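You operate a simulated robot arm through the tools that you are given. There is no shell and no other tool. Be economical: measure what you need, move in short steps, check, and stop when the job is done.

You run a simulated two-armed robot. Do the job below in one go: nothing can be reset, and whatever is moved stays where it is left.

TASK
Pick up the water bottle with the latest date from the top of the white cabinet with one hand, pass it to the other hand and put it on the wood stool. Set down upright: water bottle.
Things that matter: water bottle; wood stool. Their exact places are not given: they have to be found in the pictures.

Only the result counts: the job must be done as asked and must still hold three seconds after the hand-in. Knocking over, shifting, dropping, spilling or breaking anything else fails it.

THE ROBOT
Two 7-joint arms with two-finger parallel grippers on one trunk, on a base that drives. Base frame: it is fixed to the floor where the robot stands at the start and does not move with it; the origin is under the middle of the robot, x ahead of it, y to its left, z up. Lengths are in mm, angles in degrees, forces in N, time in s.
The left shoulder is at the start at [50, 187, 1160], the right one opposite. With the tool pointing down near the work surface each hand reaches from about 100 to 660 mm from the robot's upright axis, wherever it stands, measured 20 degrees to its own side. Places, roughly: wood stool [-1900, -800, 500]. Payload 3.43 kg a hand.
The tool frame of a hand sits at the grasp point between the pads (the TCP): z along the fingers, y along the line on which they close. The tips reach 30 mm beyond it. The gripper opens to 94 mm. The fingers are 28 mm wide and 10 mm thick; the gripper's body (50 by 96 mm) begins 55 mm behind the TCP.
Orientation is told as [roll, pitch, yaw] about the base's x, y, z axes, in that order, counted from this pose: with the fingers straight down and closing along the base's y, the tool's x points along the base's -x, its y along +y and its z along -z.

THE INTERFACE
- The arms move only by the tool nudge_tool. It takes "left_steps", "right_steps" or both (then of equal length, played together; a hand with none holds still); each is a list of rows, each a list of 3 entries, a list of its own where there are three numbers: the shift along the tool's x, y, z in mm, then the turn, a rotation vector about the tool's x, y, z in degrees, then the opening in per cent of the stroke, from 0 (shut) to 100 (fully open). In form: [[[tx, ty, tz], [wx, wy, wz], grip], ...]. A call has 1 to 8 rows; each row is the pose to reach, as a shift and turn from the pose commanded when the call began, along the tool's axes at that moment. Rows are played at 5 a second. More than 50 mm and 8.6 degrees between two rows, or a gripper value outside its range, and nothing of the call is played. A pose out of reach is approached as far as the arm can. The call stops where the force on the tool passes 40 N (or 10 N more than at its start, if that is more) or the arm is blocked; 0.2 s more then pass. Each finger travels about 153 mm/s and halts on what it meets, pressing with about 28 N; the grip force reading is that of the motor and also rises with nothing between the fingers. The clock runs only during rows and for 0.2 s after the last one: add rows that repeat a pose to give the fingers time. It gives the time, the measured TCP pose, the force on the tool (base axes), the opening and the grip force at its end, in the units of the frame above (readings bear some noise), with the torque about the TCP (base axes, N m) and any sound that the robot's microphone picked up.
- Cameras (640 x 400 px; columns grow to the right, rows downward): "scene" is now at [138.5, -20.1, 1338.3]; the picture's right is [-0.13, -0.99, 0.00], its down [-0.56, 0.07, -0.82] and it looks along [0.82, -0.10, -0.57] (base axes); focal length 260 px, centre (320, 200). "left" rides on the left gripper at [76, -14, -102] in its tool frame; the picture's right is [0.18, 0.98, 0.00], its down [-0.75, 0.14, -0.64] and it looks along [-0.63, 0.12, 0.77] (tool axes); focal length 243 px, centre (320, 200). "right" rides on the right gripper at [76, 14, -102] in its tool frame; the picture's right is [-0.18, 0.98, 0.00], its down [-0.75, -0.14, -0.64] and it looks along [-0.63, -0.12, 0.77] (tool axes); focal length 243 px, centre (320, 200).
- grab_frame(camera): a new picture of that camera. No time passes.
- move_column(by): slides the trunk up (or, below 0, down) by that many mm; the arms and the scene camera ride with it, the base frame stays. It gives what a move gives, with no picture.
- roll_base(legs): drives the robot by 1 to 6 legs, each [ahead, left, turn to the left] in mm, mm and degrees, along the robot's own axes; the way and the turn of a leg run together, so that a leg with both is an arc; at most 1500 mm and 180 degrees a leg. The arms and the cameras ride along, it lands a little off, and it stops where it bumps. It gives what a move gives.
- turn_head(pan, tilt): turns the head with the scene camera to pan (to the left, within 80 degrees either way) and tilt (down, from -29 to 69), counted from straight ahead of the robot. It gives what a move gives.
- locate(camera, pixels): for up to 12 pixels [column, row] of the newest picture of that camera ("zoom" is the newest enlarged one), the place [x, y, z] in the base frame of the surface seen there, good to about 3 mm, but the place of the scene camera against the robot may be out by one fixed shift of up to 25 mm in any direction. No time passes.
- zoom(camera, box): a new picture of the part [left, top, right, bottom] of that camera's present view, enlarged. No time passes.
- finish_job(): hands the job in; it is judged then, once.

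Go step by step. Measure first, check grasps and placings, and put right what went wrong. The budget is 80 turns and 70 pictures, counting those below and the enlarged ones. Unless the task says otherwise, let go and move clear before handing in, and close with one line.

The tools are called after ">>>" as name(argument=value, ...) on one line, values as JSON. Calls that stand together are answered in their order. nudge_tool: Moves the arms, as the interface text tells. Its arguments: {"type":"object","properties":{"left_steps":{"type":"array"},"right_steps":{"type":"array"}},"required":[]} The other tools are called the same way: move_column (by) slides the trunk up or down; roll_base (legs) drives the base; turn_head (pan, tilt) turns the head that bears the scene camera; grab_frame (camera) takes a picture; locate (camera, pixels) gives the place of the surface under pixels of a picture; zoom (camera, box) takes an enlarged picture of a part of a camera's view; finish_job () hands the job in.

At the start:

```text
t: 0.0
left_tool_pos: [374.2, 152.1, 1142.9]
left_ee_rot: [0.0, 0.0, 0.0]
left_contact_force: [-0.4, 0.0, 0.6]
left_wrist_torque: [-0.02, -0.02, -0.02]
left_opening: 94.0
left_grasp_force: 0.1
right_tool_pos: [340.3, -218.6, 1180.1]
right_ee_rot: [-0.1, 0.0, 0.0]
right_contact_force: [0.2, -0.2, -0.2]
right_wrist_torque: [-0.04, 0.0, 0.0]
right_opening: 94.1
right_grasp_force: 0.0
trunk travel left (down, up): [-375.0, 57.0]
robot x, y, heading: [2.1, 0.8, 0.0]
head pan, tilt: [-7.3, 34.5]
```

scene: 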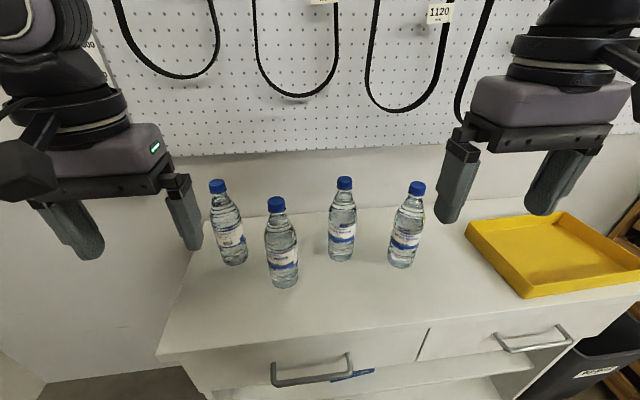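
right: 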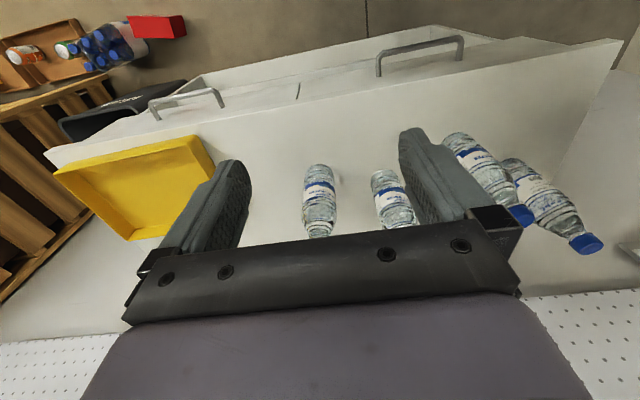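
left: 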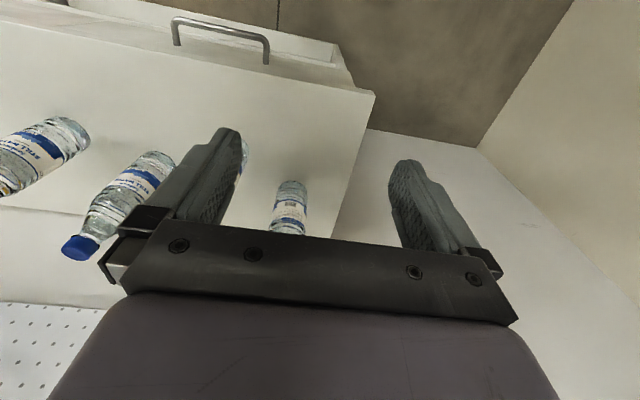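

Four bottles stand on the cabinet (scene pixels about (228,225), (281,245), (342,220), (407,225)). I zoom to read the dates and locate the bottles.

>>> zoom(camera="scene", box=[195, 170, 315, 295])

>>> zoom(camera="scene", box=[315, 165, 440, 280])

>>> locate(camera="scene", pixels=[[217, 184], [275, 202], [344, 181], [417, 186], [235, 262], [283, 285], [340, 258], [400, 265], [310, 240], [200, 300], [500, 205], [170, 350]])

```text
3.20 times, centred on (255, 232) of scene
```

zoom: 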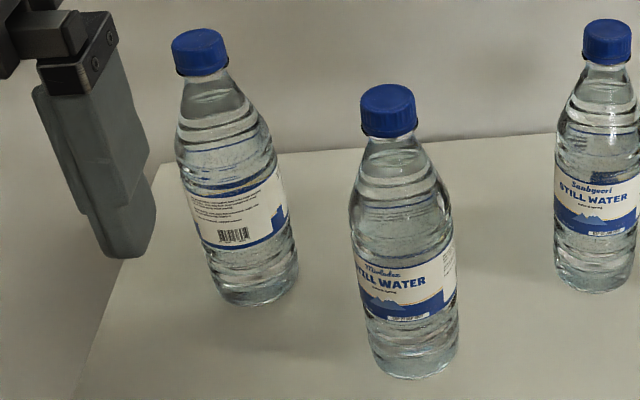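

```text
3.48 times, centred on (378, 222) of scene
```

zoom: 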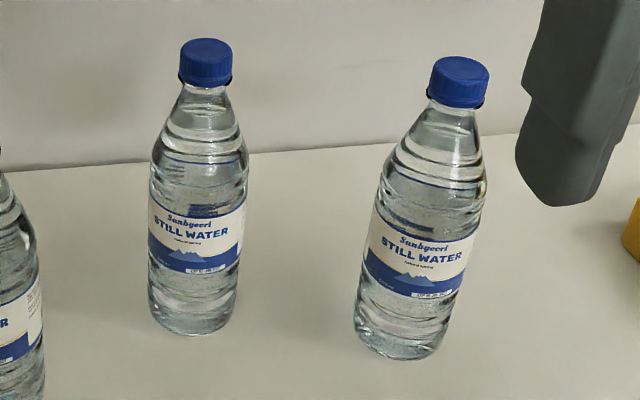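

```text
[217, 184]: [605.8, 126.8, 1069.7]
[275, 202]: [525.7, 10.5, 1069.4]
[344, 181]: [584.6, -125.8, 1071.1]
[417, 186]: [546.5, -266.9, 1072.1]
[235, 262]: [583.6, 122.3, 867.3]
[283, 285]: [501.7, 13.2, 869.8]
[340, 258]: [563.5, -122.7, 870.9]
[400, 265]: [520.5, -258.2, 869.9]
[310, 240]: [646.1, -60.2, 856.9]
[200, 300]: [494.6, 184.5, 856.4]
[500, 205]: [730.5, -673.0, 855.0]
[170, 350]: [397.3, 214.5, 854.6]
```

The date strip sits at the bottom of each front label; I zoom tightly on those.

>>> zoom(camera="scene", box=[264, 255, 304, 280])

>>> zoom(camera="scene", box=[326, 226, 358, 246])

>>> zoom(camera="scene", box=[386, 235, 418, 255])

>>> zoom(camera="scene", box=[212, 222, 252, 247])

```text
16.00 times, centred on (284, 268) of scene
```

zoom: 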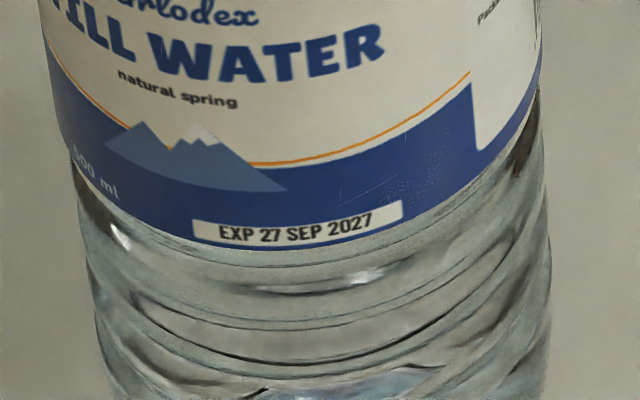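

```text
16.00 times, centred on (342, 236) of scene
```

zoom: 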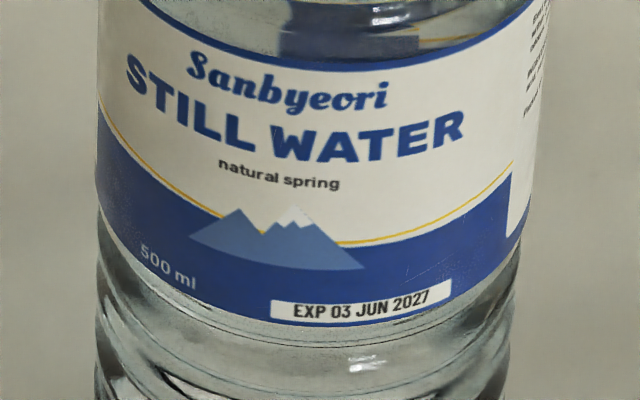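

```text
16.00 times, centred on (402, 245) of scene
```

zoom: 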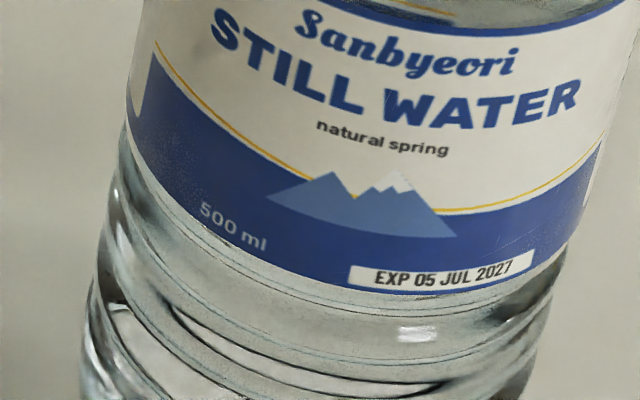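

```text
16.00 times, centred on (232, 234) of scene
```

zoom: 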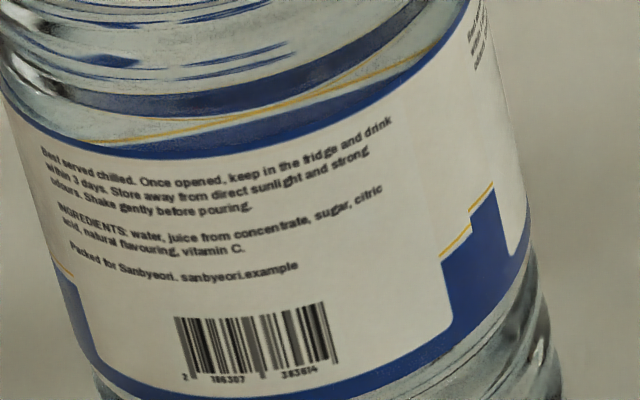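

The front labels read 27 SEP 2027, 03 JUN 2027 and 05 JUL 2027; the leftmost bottle (228,225) shows its back, so I must see its far side. I check the clearances round it first.

>>> locate(camera="left", pixels=[[560, 150], [600, 280], [420, 180], [380, 160], [360, 110], [500, 100], [30, 330], [80, 270]])

>>> locate(camera="scene", pixels=[[400, 140], [300, 180], [130, 180], [60, 330], [110, 120], [260, 180]])

>>> turn_head(pan=30, tilt=20)

>>> grab_frame(camera="scene")

```text
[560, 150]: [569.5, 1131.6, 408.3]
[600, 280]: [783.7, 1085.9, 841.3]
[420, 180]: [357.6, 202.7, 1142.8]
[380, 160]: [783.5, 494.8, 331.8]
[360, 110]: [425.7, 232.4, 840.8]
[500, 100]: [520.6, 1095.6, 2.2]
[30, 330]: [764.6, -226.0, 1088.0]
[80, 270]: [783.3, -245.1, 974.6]
```

```text
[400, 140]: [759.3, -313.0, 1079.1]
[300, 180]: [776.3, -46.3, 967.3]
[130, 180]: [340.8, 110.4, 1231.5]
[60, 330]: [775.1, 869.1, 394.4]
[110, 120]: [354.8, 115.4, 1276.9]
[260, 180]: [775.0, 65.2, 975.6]
```

```text
t: 1.0
left_tool_pos: [374.6, 150.8, 1144.3]
left_ee_rot: [-0.1, 0.0, -0.1]
left_contact_force: [-0.3, -0.3, -0.3]
left_wrist_torque: [0.0, 0.03, -0.01]
left_opening: 94.0
left_grasp_force: 0.1
right_tool_pos: [339.9, -217.7, 1180.2]
right_ee_rot: [0.0, 0.0, 0.1]
right_contact_force: [0.2, -0.9, -0.4]
right_wrist_torque: [0.04, -0.01, 0.0]
right_opening: 93.9
right_grasp_force: 0.2
trunk travel left (down, up): [-375.0, 57.0]
robot x, y, heading: [2.1, -2.4, -0.0]
head pan, tilt: [30.0, 20.0]
```

```text
60 pictures are left
```

scene: 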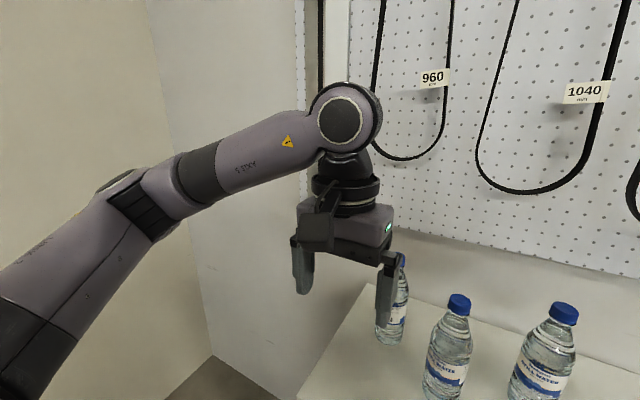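

Left of the cabinet is open (wall at y≈1090, back wall x≈783). I swing the left hand outward to view the leftmost bottle from its left.

>>> nudge_tool(left_steps=[[[-13, 20, 0], [0, 0, 8], 100], [[-26, 40, 0], [0, 0, 16], 100], [[-39, 60, 0], [0, 0, 24], 100], [[-52, 80, 0], [0, 0, 32], 100], [[-65, 100, 0], [0, 0, 40], 100], [[-78, 120, 0], [0, 0, 48], 100], [[-91, 140, 0], [0, 0, 56], 100], [[-104, 160, 0], [0, 0, 64], 100]])

>>> grab_frame(camera="left")

```text
t: 2.8
left_tool_pos: [373.5, 208.7, 1126.1]
left_ee_rot: [0.1, 0.1, -63.6]
left_contact_force: [0.2, 0.4, -0.8]
left_wrist_torque: [-0.01, 0.02, 0.0]
left_opening: 94.0
left_grasp_force: 0.1
left hand out of reach, approached as far as the arm can: row 6, 7, 8
right_tool_pos: [339.2, -217.4, 1180.2]
right_ee_rot: [0.0, -0.1, 0.0]
right_contact_force: [0.0, -0.3, 0.1]
right_wrist_torque: [0.02, -0.02, 0.01]
right_opening: 94.1
right_grasp_force: 0.0
trunk travel left (down, up): [-375.0, 57.0]
robot x, y, heading: [-1.9, 1.3, -0.1]
head pan, tilt: [30.0, 20.0]
```

```text
59 pictures are left
```

left: 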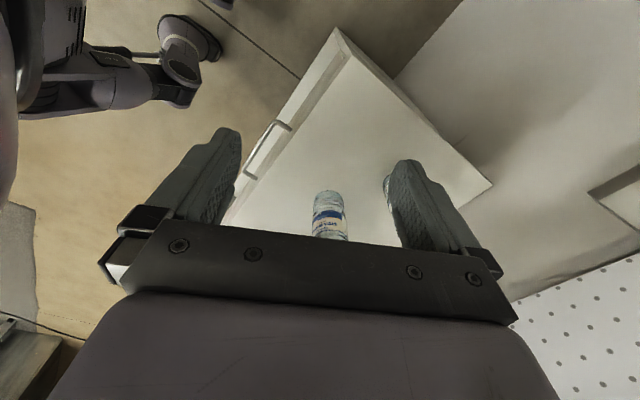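

The arm can't get there from this stance, though the far area is free. I turn the hand back to its start pose and will drive round to the cabinet's left side.

>>> nudge_tool(left_steps=[[[-6, -3, -2], [0, 0, -8], 100], [[-13, -6, -4], [0, 0, -16], 100], [[-19, -9, -6], [0, 0, -24], 100], [[-26, -12, -9], [0, 0, -32], 100], [[-32, -15, -11], [0, 0, -40], 100], [[-39, -18, -13], [0, 0, -48], 100], [[-45, -22, -15], [0, 0, -56], 100], [[-51, -25, -17], [0, 0, -64], 100]])

>>> turn_head(pan=75, tilt=40)

>>> grab_frame(camera="scene")

```text
t: 4.6
left_tool_pos: [374.3, 155.9, 1143.4]
left_ee_rot: [-0.1, 0.0, 0.2]
left_contact_force: [0.6, -0.2, 0.2]
left_wrist_torque: [0.01, 0.01, -0.01]
left_opening: 94.2
left_grasp_force: 0.1
right_tool_pos: [339.9, -217.7, 1180.5]
right_ee_rot: [-0.1, 0.1, 0.0]
right_contact_force: [-1.0, 0.1, -0.1]
right_wrist_torque: [-0.01, -0.01, -0.01]
right_opening: 94.1
right_grasp_force: 0.1
trunk travel left (down, up): [-375.0, 57.0]
robot x, y, heading: [3.3, 1.0, 0.1]
head pan, tilt: [30.0, 20.0]
```

```text
t: 5.8
left_tool_pos: [374.4, 156.8, 1143.5]
left_ee_rot: [0.1, 0.1, 0.0]
left_contact_force: [1.0, 0.3, 0.3]
left_wrist_torque: [0.02, -0.02, 0.01]
left_opening: 94.1
left_grasp_force: 0.1
right_tool_pos: [339.2, -217.4, 1180.4]
right_ee_rot: [0.0, 0.0, 0.0]
right_contact_force: [-0.1, -0.6, -0.2]
right_wrist_torque: [0.05, 0.02, -0.01]
right_opening: 93.7
right_grasp_force: 0.1
trunk travel left (down, up): [-375.0, 57.0]
robot x, y, heading: [-2.1, 0.9, -0.1]
head pan, tilt: [75.0, 40.0]
```

```text
58 pictures are left
```

scene: 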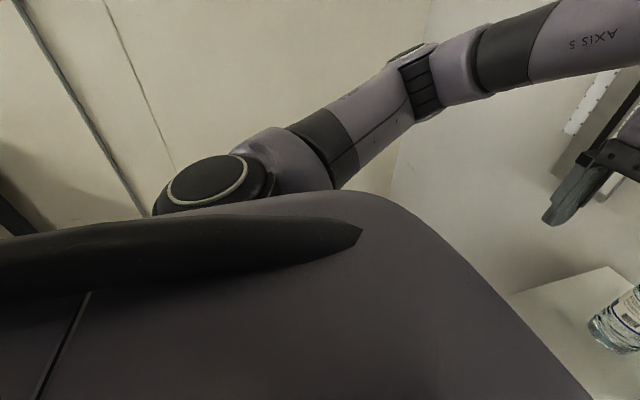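

Now I back off, turn right 75°, and move along toward the free left side in small checked legs.

>>> roll_base(legs=[[-150, 0, 0], [0, 0, -75], [-580, 155, 0]])

>>> turn_head(pan=30, tilt=35)

>>> grab_frame(camera="scene")

```text
t: 13.3
left_tool_pos: [86.1, 277.3, 1144.9]
left_ee_rot: [0.0, 0.0, -74.0]
left_contact_force: [0.0, 0.2, 0.2]
left_wrist_torque: [-0.01, 0.0, 0.0]
left_opening: 94.3
left_grasp_force: 0.0
right_tool_pos: [-283.8, 208.8, 1179.9]
right_ee_rot: [0.0, 0.0, -74.3]
right_contact_force: [-1.2, 0.3, -0.4]
right_wrist_torque: [-0.03, 0.01, -0.02]
right_opening: 94.1
right_grasp_force: 0.1
trunk travel left (down, up): [-375.0, 57.0]
robot x, y, heading: [-166.1, 592.8, -74.2]
head pan, tilt: [75.0, 40.0]
```

```text
t: 14.4
left_tool_pos: [86.0, 277.6, 1143.6]
left_ee_rot: [0.0, 0.0, -74.1]
left_contact_force: [0.1, -0.1, 0.1]
left_wrist_torque: [-0.02, -0.03, 0.02]
left_opening: 93.9
left_grasp_force: 0.1
right_tool_pos: [-284.4, 207.9, 1180.9]
right_ee_rot: [0.0, 0.1, -74.2]
right_contact_force: [0.5, -0.8, 0.1]
right_wrist_torque: [-0.02, -0.02, 0.01]
right_opening: 93.9
right_grasp_force: 0.1
trunk travel left (down, up): [-375.0, 57.0]
robot x, y, heading: [-167.1, 595.8, -74.1]
head pan, tilt: [30.0, 35.0]
```

```text
57 pictures are left
```

scene: 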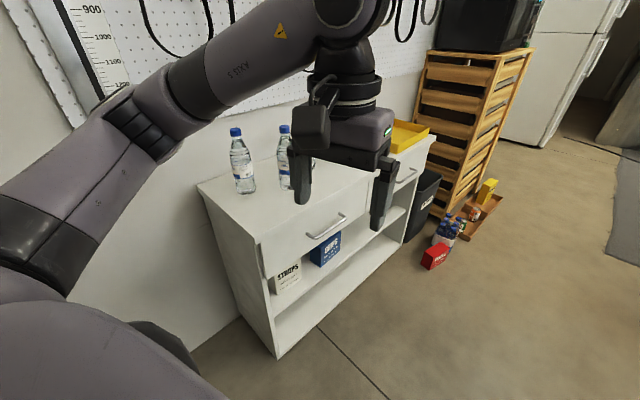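

The floor left of the cabinet is clear. I slide left toward the back wall beside the cabinet.

>>> roll_base(legs=[[0, 420, 0]])

>>> grab_frame(camera="scene")

>>> grab_frame(camera="left")

```text
t: 18.6
left_tool_pos: [480.1, 385.1, 1144.2]
left_ee_rot: [0.0, -0.1, -74.8]
left_contact_force: [0.7, 0.4, 0.6]
left_wrist_torque: [0.01, 0.01, -0.03]
left_opening: 93.9
left_grasp_force: 0.0
right_tool_pos: [110.8, 320.3, 1180.4]
right_ee_rot: [0.0, -0.1, -74.8]
right_contact_force: [-0.4, -0.3, 0.7]
right_wrist_torque: [0.02, 0.03, -0.02]
right_opening: 94.2
right_grasp_force: 0.0
trunk travel left (down, up): [-375.0, 57.0]
robot x, y, heading: [228.7, 702.8, -74.6]
head pan, tilt: [30.0, 35.0]
```

```text
56 pictures are left
```

scene: 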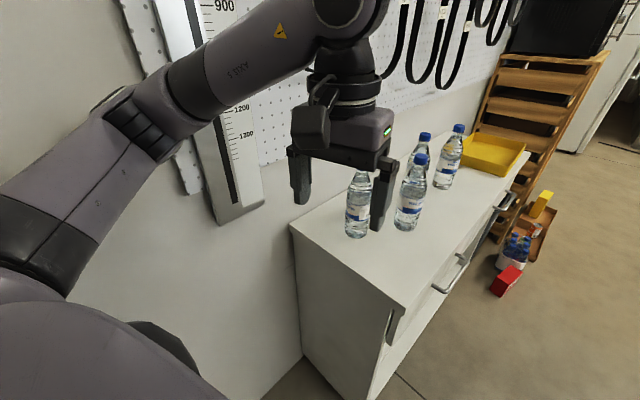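

```text
55 pictures are left
```

left: 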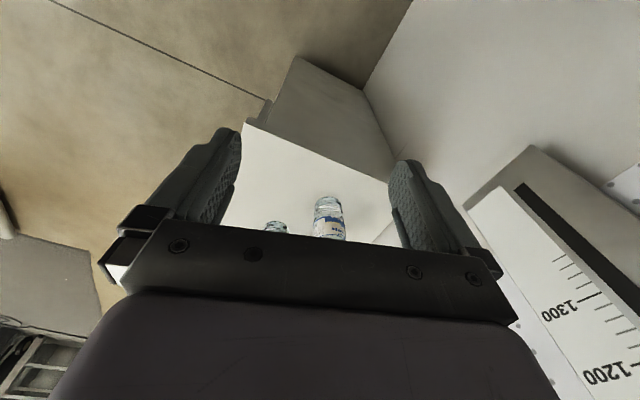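

The leftmost bottle's label now shows at scene (358,215) and in the left view at (330,230). I zoom on both.

>>> zoom(camera="left", box=[306, 190, 356, 245])

>>> zoom(camera="scene", box=[338, 190, 378, 240])

```text
7.27 times, centred on (331, 218) of left
```

zoom: 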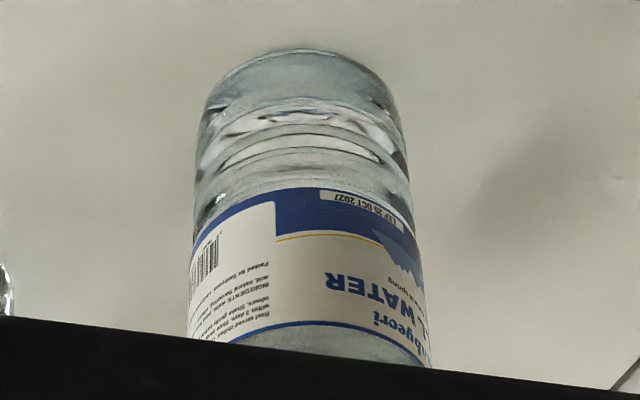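

```text
8.00 times, centred on (358, 215) of scene
```

zoom: 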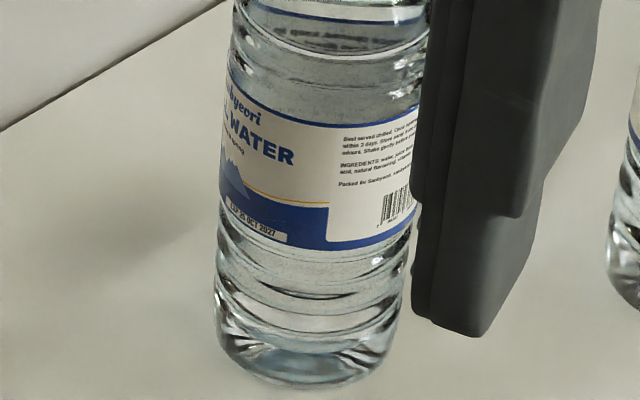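

>>> zoom(camera="scene", box=[350, 212, 362, 222])

>>> locate(camera="left", pixels=[[330, 199], [330, 215], [330, 230], [320, 180], [277, 226]])

>>> locate(camera="scene", pixels=[[356, 234], [358, 218], [358, 205], [330, 230], [424, 137], [420, 160], [290, 226], [404, 304]])

```text
16.00 times, centred on (356, 217) of scene
```

zoom: 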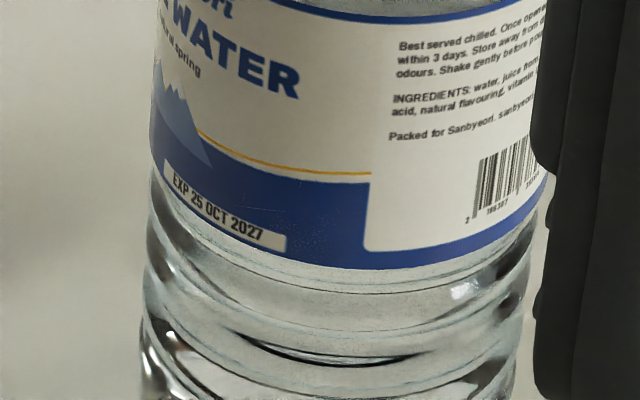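

```text
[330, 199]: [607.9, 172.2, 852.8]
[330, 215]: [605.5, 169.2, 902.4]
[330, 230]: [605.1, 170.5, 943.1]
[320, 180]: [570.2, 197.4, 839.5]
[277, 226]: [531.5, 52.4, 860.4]
```

```text
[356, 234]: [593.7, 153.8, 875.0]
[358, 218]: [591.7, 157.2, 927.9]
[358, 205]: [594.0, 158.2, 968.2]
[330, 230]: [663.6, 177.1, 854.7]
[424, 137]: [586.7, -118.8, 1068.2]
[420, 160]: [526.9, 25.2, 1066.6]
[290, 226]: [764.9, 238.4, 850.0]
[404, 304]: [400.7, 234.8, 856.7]
```

The leftmost bottle reads EXP 25 OCT 2027, the latest, at about (620,140) with table z≈841 by the wrist camera. I tilt the left hand forward (fingers 30° below horizontal), opposite the bottle.

>>> nudge_tool(left_steps=[[[-8, 9, 6], [0, -7.5, 0], 100], [[-16, 18, 12], [0, -15, 0], 100], [[-24, 27, 20], [0, -22.5, 0], 100], [[-32, 36, 30], [0, -30, 0], 100], [[-40, 45, 45], [0, -37.5, 0], 100], [[-48, 54, 60], [0, -45, 0], 100], [[-56, 63, 80], [0, -52.5, 0], 100], [[-60, 73, 100], [0, -60, 0], 100]])

>>> grab_frame(camera="left")

>>> grab_frame(camera="scene")

```text
t: 20.6
left_tool_pos: [519.1, 338.1, 1062.1]
left_ee_rot: [3.1, -61.2, -79.8]
left_contact_force: [1.0, -0.3, -0.2]
left_wrist_torque: [0.02, -0.01, -0.02]
left_opening: 94.0
left_grasp_force: 0.1
right_tool_pos: [69.7, 318.2, 1176.1]
right_ee_rot: [2.0, -0.5, -75.3]
right_contact_force: [-0.5, -0.2, 0.0]
right_wrist_torque: [0.0, 0.01, -0.01]
right_opening: 94.0
right_grasp_force: 0.0
trunk travel left (down, up): [-375.0, 57.0]
robot x, y, heading: [225.6, 705.1, -75.2]
head pan, tilt: [30.0, 35.0]
stopped in row 8 (left hand): the arm was blocked; the commanded pose is now the measured one
```

```text
51 pictures are left
```

left: 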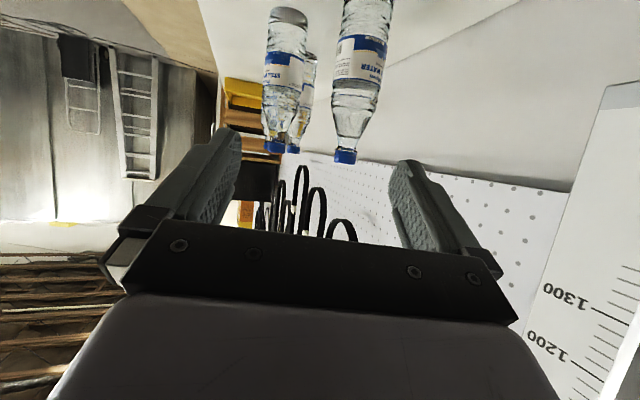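

```text
50 pictures are left
```

scene: 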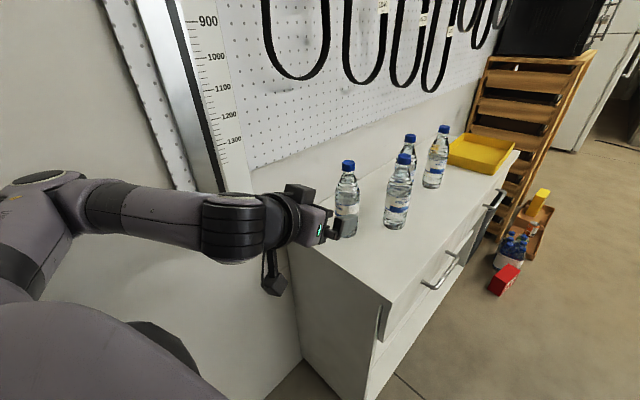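

The arm was blocked, most likely its elbow at the wall strip, so I back away from the wall and face the cabinet's corner at heading −45 instead.

>>> roll_base(legs=[[0, -150, 0], [0, 0, 30], [140, -134, 0]])

>>> turn_head(pan=0, tilt=40)

>>> grab_frame(camera="scene")

>>> grab_frame(camera="left")

```text
t: 21.2
left_tool_pos: [517.9, 337.4, 1064.5]
left_ee_rot: [2.4, -62.1, -79.5]
left_contact_force: [-0.8, 0.0, -0.6]
left_wrist_torque: [-0.01, 0.02, 0.0]
left_opening: 94.2
left_grasp_force: 0.2
right_tool_pos: [69.8, 320.8, 1177.2]
right_ee_rot: [1.6, -0.6, -75.5]
right_contact_force: [-0.3, 0.6, 0.8]
right_wrist_torque: [0.0, -0.01, 0.0]
right_opening: 94.0
right_grasp_force: 0.0
trunk travel left (down, up): [-375.0, 57.0]
robot x, y, heading: [223.5, 707.0, -75.6]
head pan, tilt: [30.0, 35.0]
stopped in leg 1: the robot was blocked; the commanded pose is now the measured one
```

```text
t: 22.2
left_tool_pos: [517.1, 338.8, 1061.9]
left_ee_rot: [2.6, -61.6, -79.5]
left_contact_force: [-0.3, -0.4, -0.2]
left_wrist_torque: [0.01, -0.04, 0.01]
left_opening: 94.1
left_grasp_force: 0.0
right_tool_pos: [69.4, 319.8, 1176.3]
right_ee_rot: [1.7, -0.4, -75.4]
right_contact_force: [0.5, 0.5, -0.5]
right_wrist_torque: [-0.02, -0.01, -0.02]
right_opening: 93.7
right_grasp_force: 0.0
trunk travel left (down, up): [-375.0, 57.0]
robot x, y, heading: [224.9, 704.3, -75.5]
head pan, tilt: [0.0, 40.0]
```

```text
49 pictures are left
```

scene: 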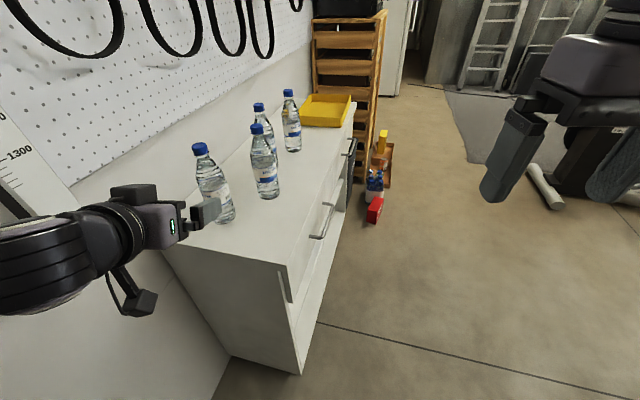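

```text
48 pictures are left
```

left: 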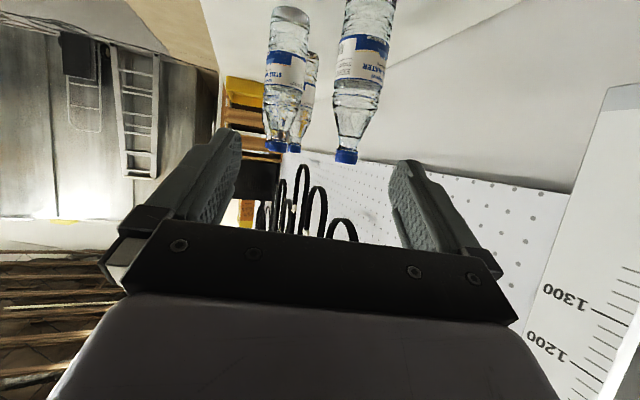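

Even the base slide was blocked, so the arm is wedged. I undo part of the left-hand move first and see whether it frees.

>>> nudge_tool(left_steps=[[[-5, -8, -12], [0, 5, 0], 100], [[-10, -16, -23], [0, 10, 0], 100], [[-15, -24, -35], [0, 16, 0], 100], [[-20, -32, -46], [0, 22, 0], 100], [[-25, -40, -58], [0, 28, 0], 100], [[-30, -48, -69], [0, 34, 0], 100]])

>>> turn_head(pan=60, tilt=30)

>>> grab_frame(camera="scene")

```text
t: 23.6
left_tool_pos: [487.2, 373.4, 1113.6]
left_ee_rot: [-0.5, -27.2, -76.9]
left_contact_force: [-0.5, 0.3, 0.2]
left_wrist_torque: [0.0, 0.0, 0.02]
left_opening: 94.1
left_grasp_force: 0.0
right_tool_pos: [98.5, 319.9, 1180.9]
right_ee_rot: [0.0, -0.1, -75.5]
right_contact_force: [0.9, -0.3, 0.5]
right_wrist_torque: [-0.01, -0.02, 0.02]
right_opening: 94.0
right_grasp_force: 0.1
trunk travel left (down, up): [-375.0, 57.0]
robot x, y, heading: [223.9, 705.5, -75.1]
head pan, tilt: [0.0, 40.0]
```

```text
t: 24.9
left_tool_pos: [487.4, 373.6, 1113.9]
left_ee_rot: [-0.5, -27.3, -76.7]
left_contact_force: [0.2, -0.1, 0.0]
left_wrist_torque: [0.03, 0.0, -0.03]
left_opening: 94.0
left_grasp_force: 0.1
right_tool_pos: [98.4, 320.1, 1179.9]
right_ee_rot: [-0.1, -0.1, -75.4]
right_contact_force: [0.2, 0.3, 0.4]
right_wrist_torque: [-0.02, 0.0, 0.01]
right_opening: 94.1
right_grasp_force: 0.1
trunk travel left (down, up): [-375.0, 57.0]
robot x, y, heading: [224.6, 701.1, -75.3]
head pan, tilt: [60.0, 30.0]
```

```text
47 pictures are left
```

scene: 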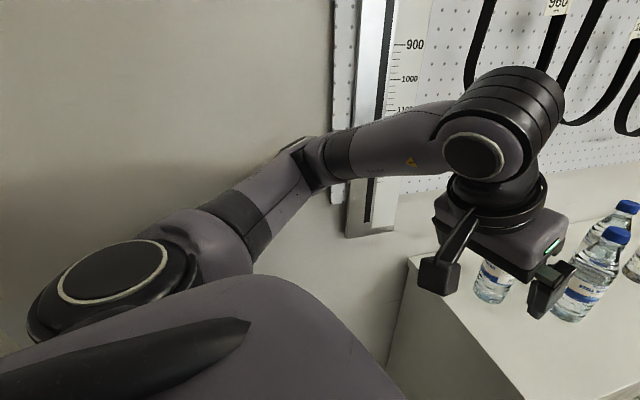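

The arm sprang free; its elbow had indeed been against the rear wall rail (330,170). Now slide away and turn.

>>> roll_base(legs=[[0, -150, 0], [0, 0, 30], [140, -134, 0]])

>>> turn_head(pan=10, tilt=40)

>>> grab_frame(camera="scene")

```text
t: 29.8
left_tool_pos: [479.1, 319.7, 1113.8]
left_ee_rot: [-0.5, -27.2, -46.0]
left_contact_force: [-0.6, 0.1, 0.7]
left_wrist_torque: [0.0, 0.0, 0.01]
left_opening: 93.8
left_grasp_force: 0.0
right_tool_pos: [171.9, 75.0, 1181.7]
right_ee_rot: [-0.1, -0.2, -44.6]
right_contact_force: [0.1, 0.1, 0.6]
right_wrist_torque: [-0.03, 0.02, 0.0]
right_opening: 93.9
right_grasp_force: 0.0
trunk travel left (down, up): [-375.0, 57.0]
robot x, y, heading: [82.9, 469.7, -44.6]
head pan, tilt: [60.0, 30.0]
```

```text
t: 31.0
left_tool_pos: [478.5, 319.9, 1113.3]
left_ee_rot: [-0.5, -27.2, -46.0]
left_contact_force: [0.6, 0.4, -0.8]
left_wrist_torque: [-0.03, -0.02, 0.02]
left_opening: 93.9
left_grasp_force: 0.1
right_tool_pos: [172.2, 76.2, 1181.1]
right_ee_rot: [0.0, -0.1, -44.6]
right_contact_force: [0.8, 0.2, 0.2]
right_wrist_torque: [-0.02, 0.03, 0.01]
right_opening: 94.2
right_grasp_force: 0.0
trunk travel left (down, up): [-375.0, 57.0]
robot x, y, heading: [81.8, 473.3, -44.6]
head pan, tilt: [10.0, 40.0]
```

```text
46 pictures are left
```

scene: 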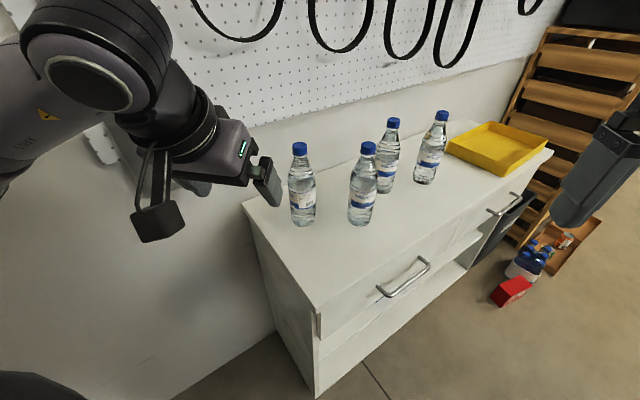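

Now clear of the wall with the bottle about 617 ahead and 141 left of the robot. I finish tilting the hand and lower it in front of the bottle.

>>> nudge_tool(left_steps=[[[0, -5, 28], [0, -6.6, 0], 100], [[-1, -10, 56], [0, -13.2, 0], 100], [[-2, -16, 86], [0, -19.8, 0], 100], [[-3, -21, 117], [0, -26.4, 0], 100], [[-3, -27, 148], [0, -33, 0], 100]])

>>> grab_frame(camera="scene")

>>> grab_frame(camera="left")

```text
t: 32.2
left_tool_pos: [505.2, 248.0, 984.8]
left_ee_rot: [-1.0, -60.5, -45.3]
left_contact_force: [0.3, -0.5, 0.0]
left_wrist_torque: [-0.01, -0.01, 0.03]
left_opening: 94.1
left_grasp_force: 0.1
right_tool_pos: [171.5, 75.2, 1181.2]
right_ee_rot: [0.2, 0.0, -44.7]
right_contact_force: [-0.3, -0.3, -0.1]
right_wrist_torque: [0.06, -0.04, -0.03]
right_opening: 94.2
right_grasp_force: 0.0
trunk travel left (down, up): [-375.0, 57.0]
robot x, y, heading: [77.8, 470.3, -44.7]
head pan, tilt: [10.0, 40.0]
```

```text
45 pictures are left
```

scene: 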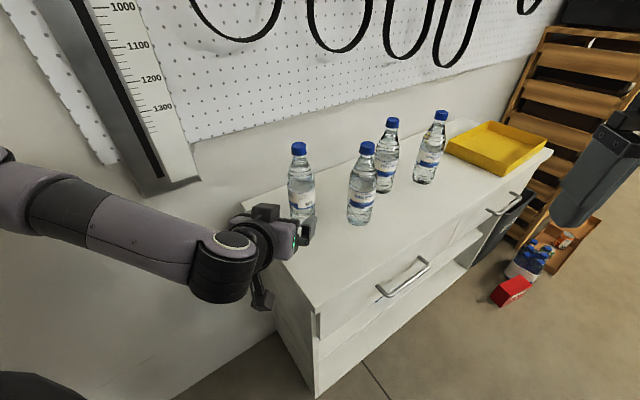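

```text
44 pictures are left
```

left: 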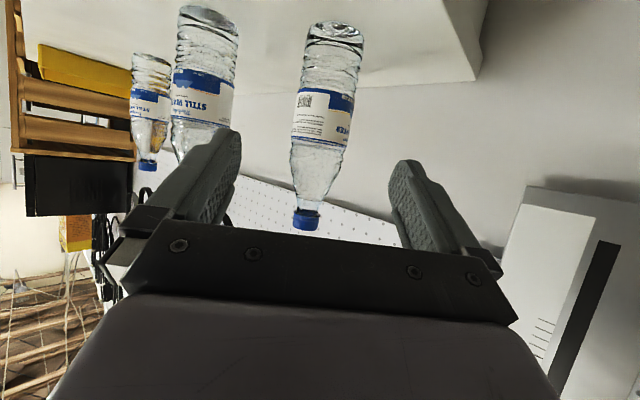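

Target bottle at left view (325,110), well between the fingers. I measure it.

>>> locate(camera="left", pixels=[[328, 70], [325, 100], [320, 130], [316, 170], [307, 218], [296, 120], [350, 115], [332, 40], [400, 70]])

```text
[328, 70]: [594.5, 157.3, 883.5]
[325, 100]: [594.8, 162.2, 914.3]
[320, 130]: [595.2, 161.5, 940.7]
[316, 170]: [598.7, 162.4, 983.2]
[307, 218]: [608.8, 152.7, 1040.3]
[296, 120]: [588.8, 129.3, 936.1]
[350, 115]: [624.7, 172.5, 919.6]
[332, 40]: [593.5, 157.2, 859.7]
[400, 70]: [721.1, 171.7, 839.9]
```

Bottle axis at about (618,139), 157 mm ahead of the TCP and 4 mm left. I approach open-handed, ending at z≈945.

>>> nudge_tool(left_steps=[[[0, 2, 45], [0, 0, 0], 100], [[-4, 4, 90], [0, 0, 0], 100], [[-17, 4, 112], [0, 0, 0], 100], [[-30, 4, 135], [0, 0, 0], 100], [[-42, 4, 157], [0, 0, 0], 100]])

>>> grab_frame(camera="left")

>>> grab_frame(camera="scene")

```text
t: 33.4
left_tool_pos: [620.5, 139.5, 942.5]
left_ee_rot: [-0.9, -60.2, -45.4]
left_contact_force: [-0.3, 0.2, 0.9]
left_wrist_torque: [0.01, 0.01, 0.03]
left_opening: 94.1
left_grasp_force: 0.1
right_tool_pos: [172.2, 75.7, 1180.1]
right_ee_rot: [0.0, -0.1, -44.6]
right_contact_force: [-0.3, -0.1, -0.3]
right_wrist_torque: [-0.04, 0.04, 0.0]
right_opening: 93.7
right_grasp_force: 0.0
trunk travel left (down, up): [-375.0, 57.0]
robot x, y, heading: [82.7, 467.5, -44.4]
head pan, tilt: [10.0, 40.0]
```

```text
43 pictures are left
```

left: 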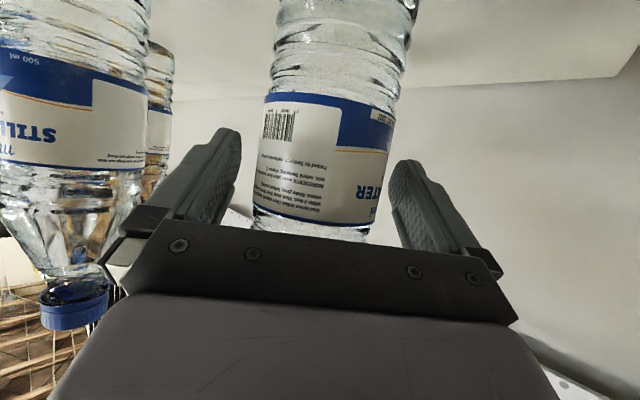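

```text
42 pictures are left
```

scene: 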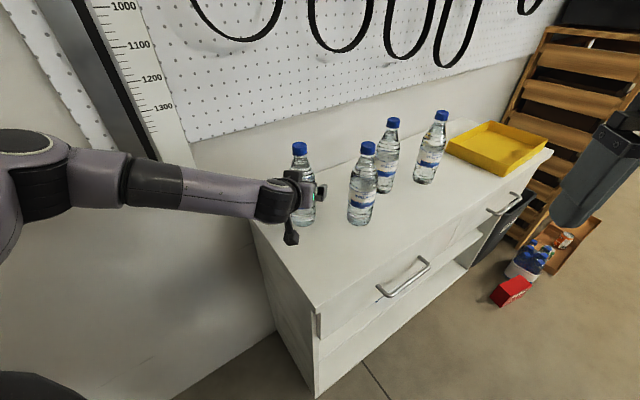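

Bottle is between the fingers, no contact force. Closing.

>>> nudge_tool(left_steps=[[[0, 0, 0], [0, 0, 0], 60], [[0, 0, 0], [0, 0, 0], 40], [[0, 0, 0], [0, 0, 0], 20], [[0, 0, 0], [0, 0, 0], 0], [[0, 0, 0], [0, 0, 0], 0]])

>>> grab_frame(camera="left")

```text
t: 34.6
left_tool_pos: [620.4, 140.6, 942.5]
left_ee_rot: [-1.1, -60.2, -45.4]
left_contact_force: [-0.8, -1.6, -0.1]
left_wrist_torque: [-0.05, 0.02, 0.01]
left_opening: 67.5
left_grasp_force: 28.1
right_tool_pos: [172.8, 75.9, 1181.5]
right_ee_rot: [-0.1, -0.1, -44.5]
right_contact_force: [0.5, -0.4, 0.2]
right_wrist_torque: [0.01, -0.02, 0.02]
right_opening: 94.0
right_grasp_force: 0.0
trunk travel left (down, up): [-375.0, 57.0]
robot x, y, heading: [82.4, 469.7, -44.8]
head pan, tilt: [10.0, 40.0]
```

```text
41 pictures are left
```

left: 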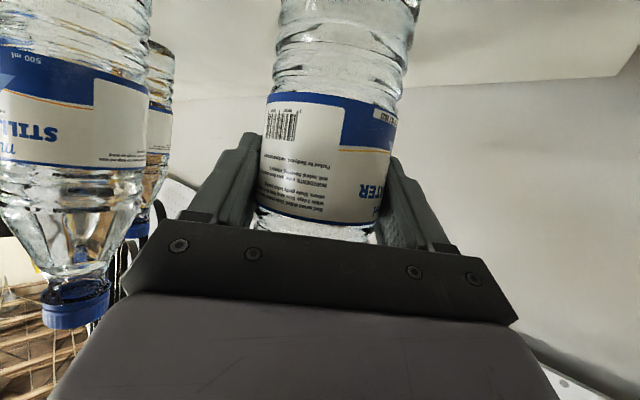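

Gripped at 67.5 mm, 28 N. I lift straight up 100 mm.

>>> nudge_tool(left_steps=[[[-17, 0, -10], [0, 0, 0], 0], [[-35, 0, -20], [0, 0, 0], 0], [[-52, 0, -30], [0, 0, 0], 0], [[-70, 0, -40], [0, 0, 0], 0], [[-87, 0, -50], [0, 0, 0], 0]])

>>> grab_frame(camera="scene")

```text
t: 35.8
left_tool_pos: [619.9, 140.9, 1041.8]
left_ee_rot: [-0.9, -60.2, -45.3]
left_contact_force: [0.5, 0.6, -5.2]
left_wrist_torque: [-0.03, 0.0, 0.0]
left_opening: 67.1
left_grasp_force: 27.7
right_tool_pos: [172.1, 75.8, 1180.9]
right_ee_rot: [0.0, -0.1, -44.5]
right_contact_force: [-0.5, 1.3, -0.2]
right_wrist_torque: [0.01, -0.01, 0.0]
right_opening: 93.9
right_grasp_force: 0.0
trunk travel left (down, up): [-375.0, 57.0]
robot x, y, heading: [86.1, 469.7, -44.6]
head pan, tilt: [10.0, 40.0]
```

```text
40 pictures are left
```

scene: 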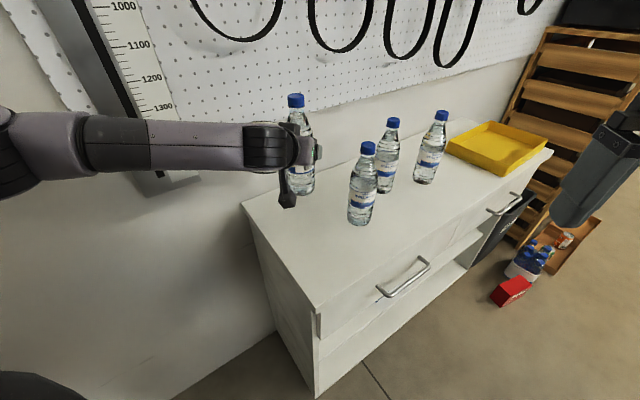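

Bottle held (5.2 N weight). I back the base 300 mm clear of the cabinet.

>>> roll_base(legs=[[-300, 0, 0]])

>>> turn_head(pan=0, tilt=30)

>>> grab_frame(camera="scene")

```text
t: 37.8
left_tool_pos: [407.9, 348.7, 1041.6]
left_ee_rot: [-0.9, -60.2, -45.5]
left_contact_force: [-0.5, 0.4, -5.2]
left_wrist_torque: [0.0, -0.02, 0.02]
left_opening: 67.3
left_grasp_force: 28.4
right_tool_pos: [-40.4, 285.6, 1181.5]
right_ee_rot: [0.0, -0.1, -44.9]
right_contact_force: [-0.2, 0.8, 0.6]
right_wrist_torque: [0.0, 0.03, 0.03]
right_opening: 94.1
right_grasp_force: 0.2
trunk travel left (down, up): [-375.0, 57.0]
robot x, y, heading: [-125.9, 679.1, -44.9]
head pan, tilt: [10.0, 40.0]
```

```text
t: 38.5
left_tool_pos: [408.8, 348.2, 1040.6]
left_ee_rot: [-1.0, -60.2, -45.5]
left_contact_force: [0.2, 0.4, -5.7]
left_wrist_torque: [0.0, 0.01, -0.01]
left_opening: 67.4
left_grasp_force: 28.0
right_tool_pos: [-40.1, 285.3, 1180.5]
right_ee_rot: [0.0, 0.0, -44.7]
right_contact_force: [-0.1, -0.2, 0.0]
right_wrist_torque: [0.02, 0.0, 0.0]
right_opening: 93.9
right_grasp_force: 0.0
trunk travel left (down, up): [-375.0, 57.0]
robot x, y, heading: [-125.8, 680.6, -44.9]
head pan, tilt: [0.0, 30.0]
```

```text
39 pictures are left
```

scene: 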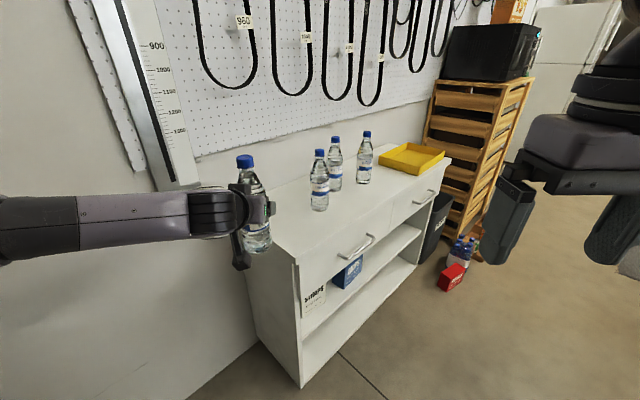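

Next I bring the bottle to the middle, ahead of the robot and lower, for the pass.

>>> nudge_tool(left_steps=[[[32, -18, -9], [0, 0, 0], 0], [[65, -36, -18], [0, 0, 0], 0], [[97, -54, -27], [0, 0, 0], 0], [[130, -72, -36], [0, 0, 0], 0], [[162, -90, -44], [0, 0, 0], 0], [[195, -108, -53], [0, 0, 0], 0], [[227, -126, -62], [0, 0, 0], 0], [[259, -143, -71], [0, 0, 0], 0]])

>>> turn_head(pan=0, tilt=45)

>>> grab_frame(camera="scene")

>>> grab_frame(camera="right")

```text
t: 40.4
left_tool_pos: [173.5, 388.0, 852.9]
left_ee_rot: [-1.0, -60.2, -45.3]
left_contact_force: [-0.5, -0.4, -5.1]
left_wrist_torque: [0.01, 0.01, -0.02]
left_opening: 67.1
left_grasp_force: 28.1
right_tool_pos: [-40.4, 284.3, 1181.3]
right_ee_rot: [-0.1, -0.1, -44.8]
right_contact_force: [-0.4, 0.2, -0.4]
right_wrist_torque: [-0.01, 0.01, 0.0]
right_opening: 94.0
right_grasp_force: 0.1
trunk travel left (down, up): [-375.0, 57.0]
robot x, y, heading: [-131.8, 681.7, -45.0]
head pan, tilt: [0.0, 30.0]
```

```text
t: 41.1
left_tool_pos: [172.4, 387.2, 854.1]
left_ee_rot: [-1.0, -60.2, -45.5]
left_contact_force: [0.1, 0.9, -6.2]
left_wrist_torque: [-0.02, 0.0, 0.01]
left_opening: 67.3
left_grasp_force: 28.0
right_tool_pos: [-39.7, 285.6, 1181.7]
right_ee_rot: [0.0, 0.0, -44.8]
right_contact_force: [-0.8, -0.1, -0.1]
right_wrist_torque: [-0.01, 0.01, -0.02]
right_opening: 94.1
right_grasp_force: 0.0
trunk travel left (down, up): [-375.0, 57.0]
robot x, y, heading: [-128.7, 676.6, -44.8]
head pan, tilt: [0.0, 45.0]
```

```text
38 pictures are left
```

scene: 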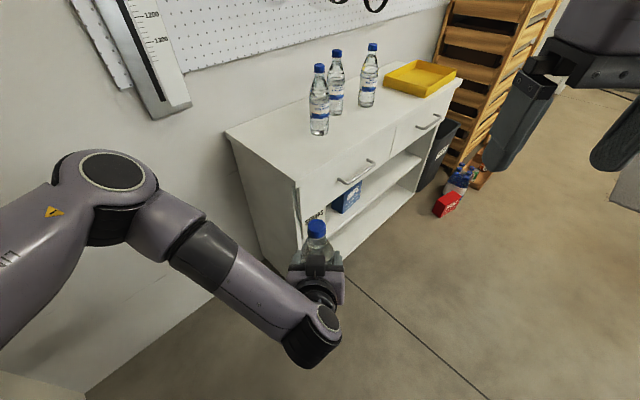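

```text
37 pictures are left
```

right: 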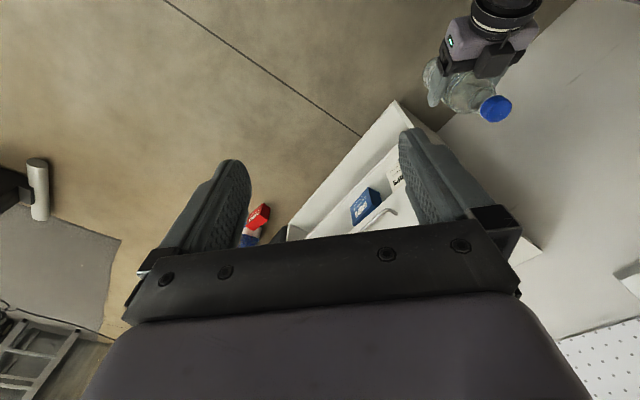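

The bottle's cap is seen by the right camera at (497,108). I locate it.

>>> locate(camera="right", pixels=[[498, 98], [497, 108], [496, 118], [488, 106], [506, 108], [450, 95], [470, 60]])

>>> zoom(camera="right", box=[400, 0, 560, 140])

```text
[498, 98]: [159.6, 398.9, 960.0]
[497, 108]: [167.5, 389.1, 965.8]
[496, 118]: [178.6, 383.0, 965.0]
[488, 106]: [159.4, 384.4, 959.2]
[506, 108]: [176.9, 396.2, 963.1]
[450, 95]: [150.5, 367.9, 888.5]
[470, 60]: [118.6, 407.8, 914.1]
```

```text
2.86 times, centred on (480, 70) of right
```

zoom: 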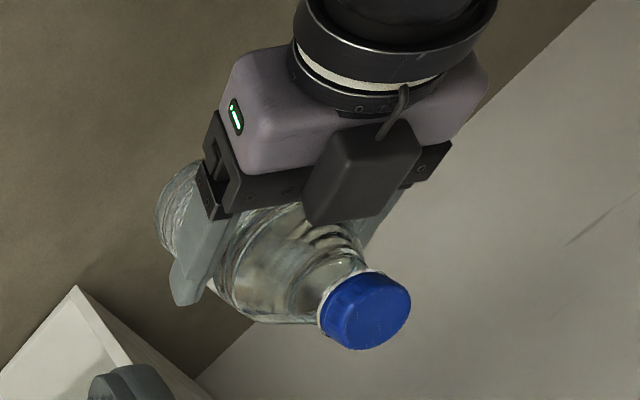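

>>> locate(camera="zoom", pixels=[[340, 150], [390, 160], [325, 205], [370, 210], [400, 130], [405, 95], [330, 30], [470, 20], [460, 80], [365, 305]])

```text
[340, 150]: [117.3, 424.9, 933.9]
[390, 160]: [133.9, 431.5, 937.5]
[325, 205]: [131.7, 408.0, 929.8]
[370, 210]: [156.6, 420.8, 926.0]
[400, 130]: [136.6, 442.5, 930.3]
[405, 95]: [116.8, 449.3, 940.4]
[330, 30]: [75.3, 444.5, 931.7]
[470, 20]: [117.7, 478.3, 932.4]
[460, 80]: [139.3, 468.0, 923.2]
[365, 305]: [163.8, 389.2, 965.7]
```

Cap centre ≈(169,390), top 966; the left hand's box tops at 940, so there is room. I move the right hand above the cap.

>>> nudge_tool(right_steps=[[[-12, 37, 17], [0, 0, 0], 100], [[-25, 74, 34], [0, 0, 0], 100], [[-37, 111, 50], [0, 0, 0], 100], [[-50, 148, 67], [0, 0, 0], 100], [[-62, 185, 84], [0, 0, 0], 100], [[-75, 222, 101], [0, 0, 0], 100]])

>>> grab_frame(camera="right")

>>> grab_frame(camera="scene")

```text
t: 42.5
left_tool_pos: [174.1, 387.5, 853.2]
left_ee_rot: [-0.9, -60.2, -45.5]
left_contact_force: [1.1, -0.4, -5.6]
left_wrist_torque: [-0.05, 0.01, -0.02]
left_opening: 67.3
left_grasp_force: 28.3
right_tool_pos: [45.2, 339.8, 1089.5]
right_ee_rot: [0.1, -0.1, -44.8]
right_contact_force: [-0.2, 0.2, -0.5]
right_wrist_torque: [0.02, 0.01, 0.0]
right_opening: 94.0
right_grasp_force: 0.1
right hand out of reach, approached as far as the arm can: row 3, 4, 5, 6
trunk travel left (down, up): [-375.0, 57.0]
robot x, y, heading: [-126.9, 682.8, -44.7]
head pan, tilt: [0.0, 45.0]
```

```text
35 pictures are left
```

right: 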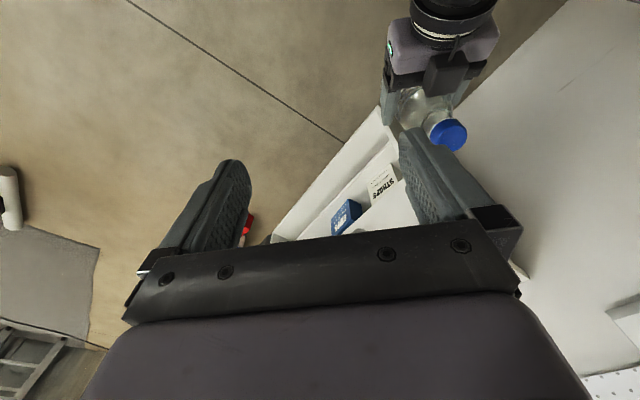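

```text
34 pictures are left
```

scene: 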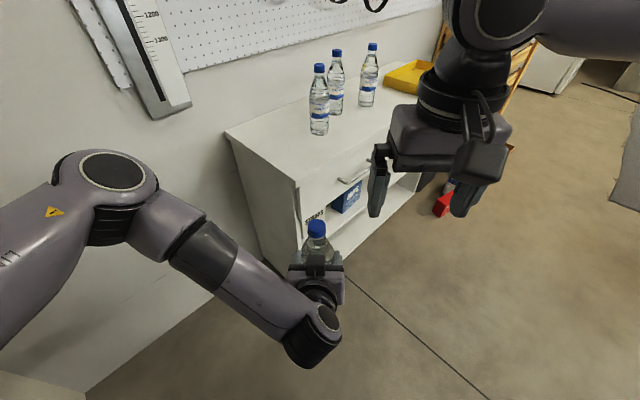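

The right hand can't reach that high and inward. I lower the bottle and shift it toward the right side.

>>> nudge_tool(left_steps=[[[22, -17, 12], [0, 0, 0], 0], [[43, -33, 25], [0, 0, 0], 0], [[65, -50, 37], [0, 0, 0], 0], [[87, -67, 50], [0, 0, 0], 0], [[108, -83, 62], [0, 0, 0], 0], [[130, -100, 75], [0, 0, 0], 0]])

>>> grab_frame(camera="right")

```text
t: 44.1
left_tool_pos: [172.7, 334.5, 703.7]
left_ee_rot: [4.6, -61.3, -45.4]
left_contact_force: [-0.6, -0.2, -5.1]
left_wrist_torque: [0.0, 0.0, 0.0]
left_opening: 67.3
left_grasp_force: 27.5
left hand out of reach, approached as far as the arm can: row 6
right_tool_pos: [45.6, 340.0, 1089.3]
right_ee_rot: [0.0, 0.0, -44.9]
right_contact_force: [0.3, -0.4, -0.7]
right_wrist_torque: [0.0, 0.03, 0.04]
right_opening: 94.1
right_grasp_force: 0.0
trunk travel left (down, up): [-375.0, 57.0]
robot x, y, heading: [-127.3, 679.7, -44.8]
head pan, tilt: [0.0, 45.0]
stopped in row 6 (left hand): the arm was blocked; the commanded pose is now the measured one
```

```text
33 pictures are left
```

right: 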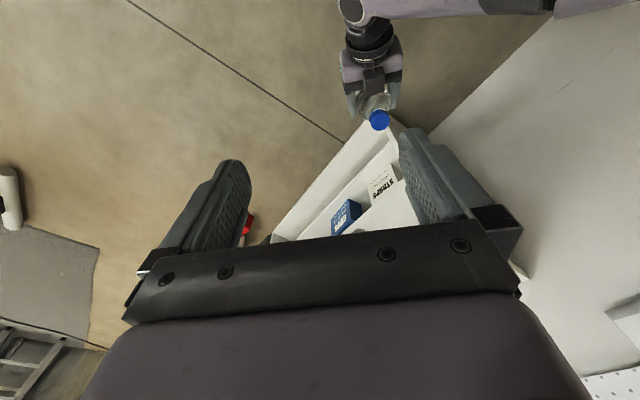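

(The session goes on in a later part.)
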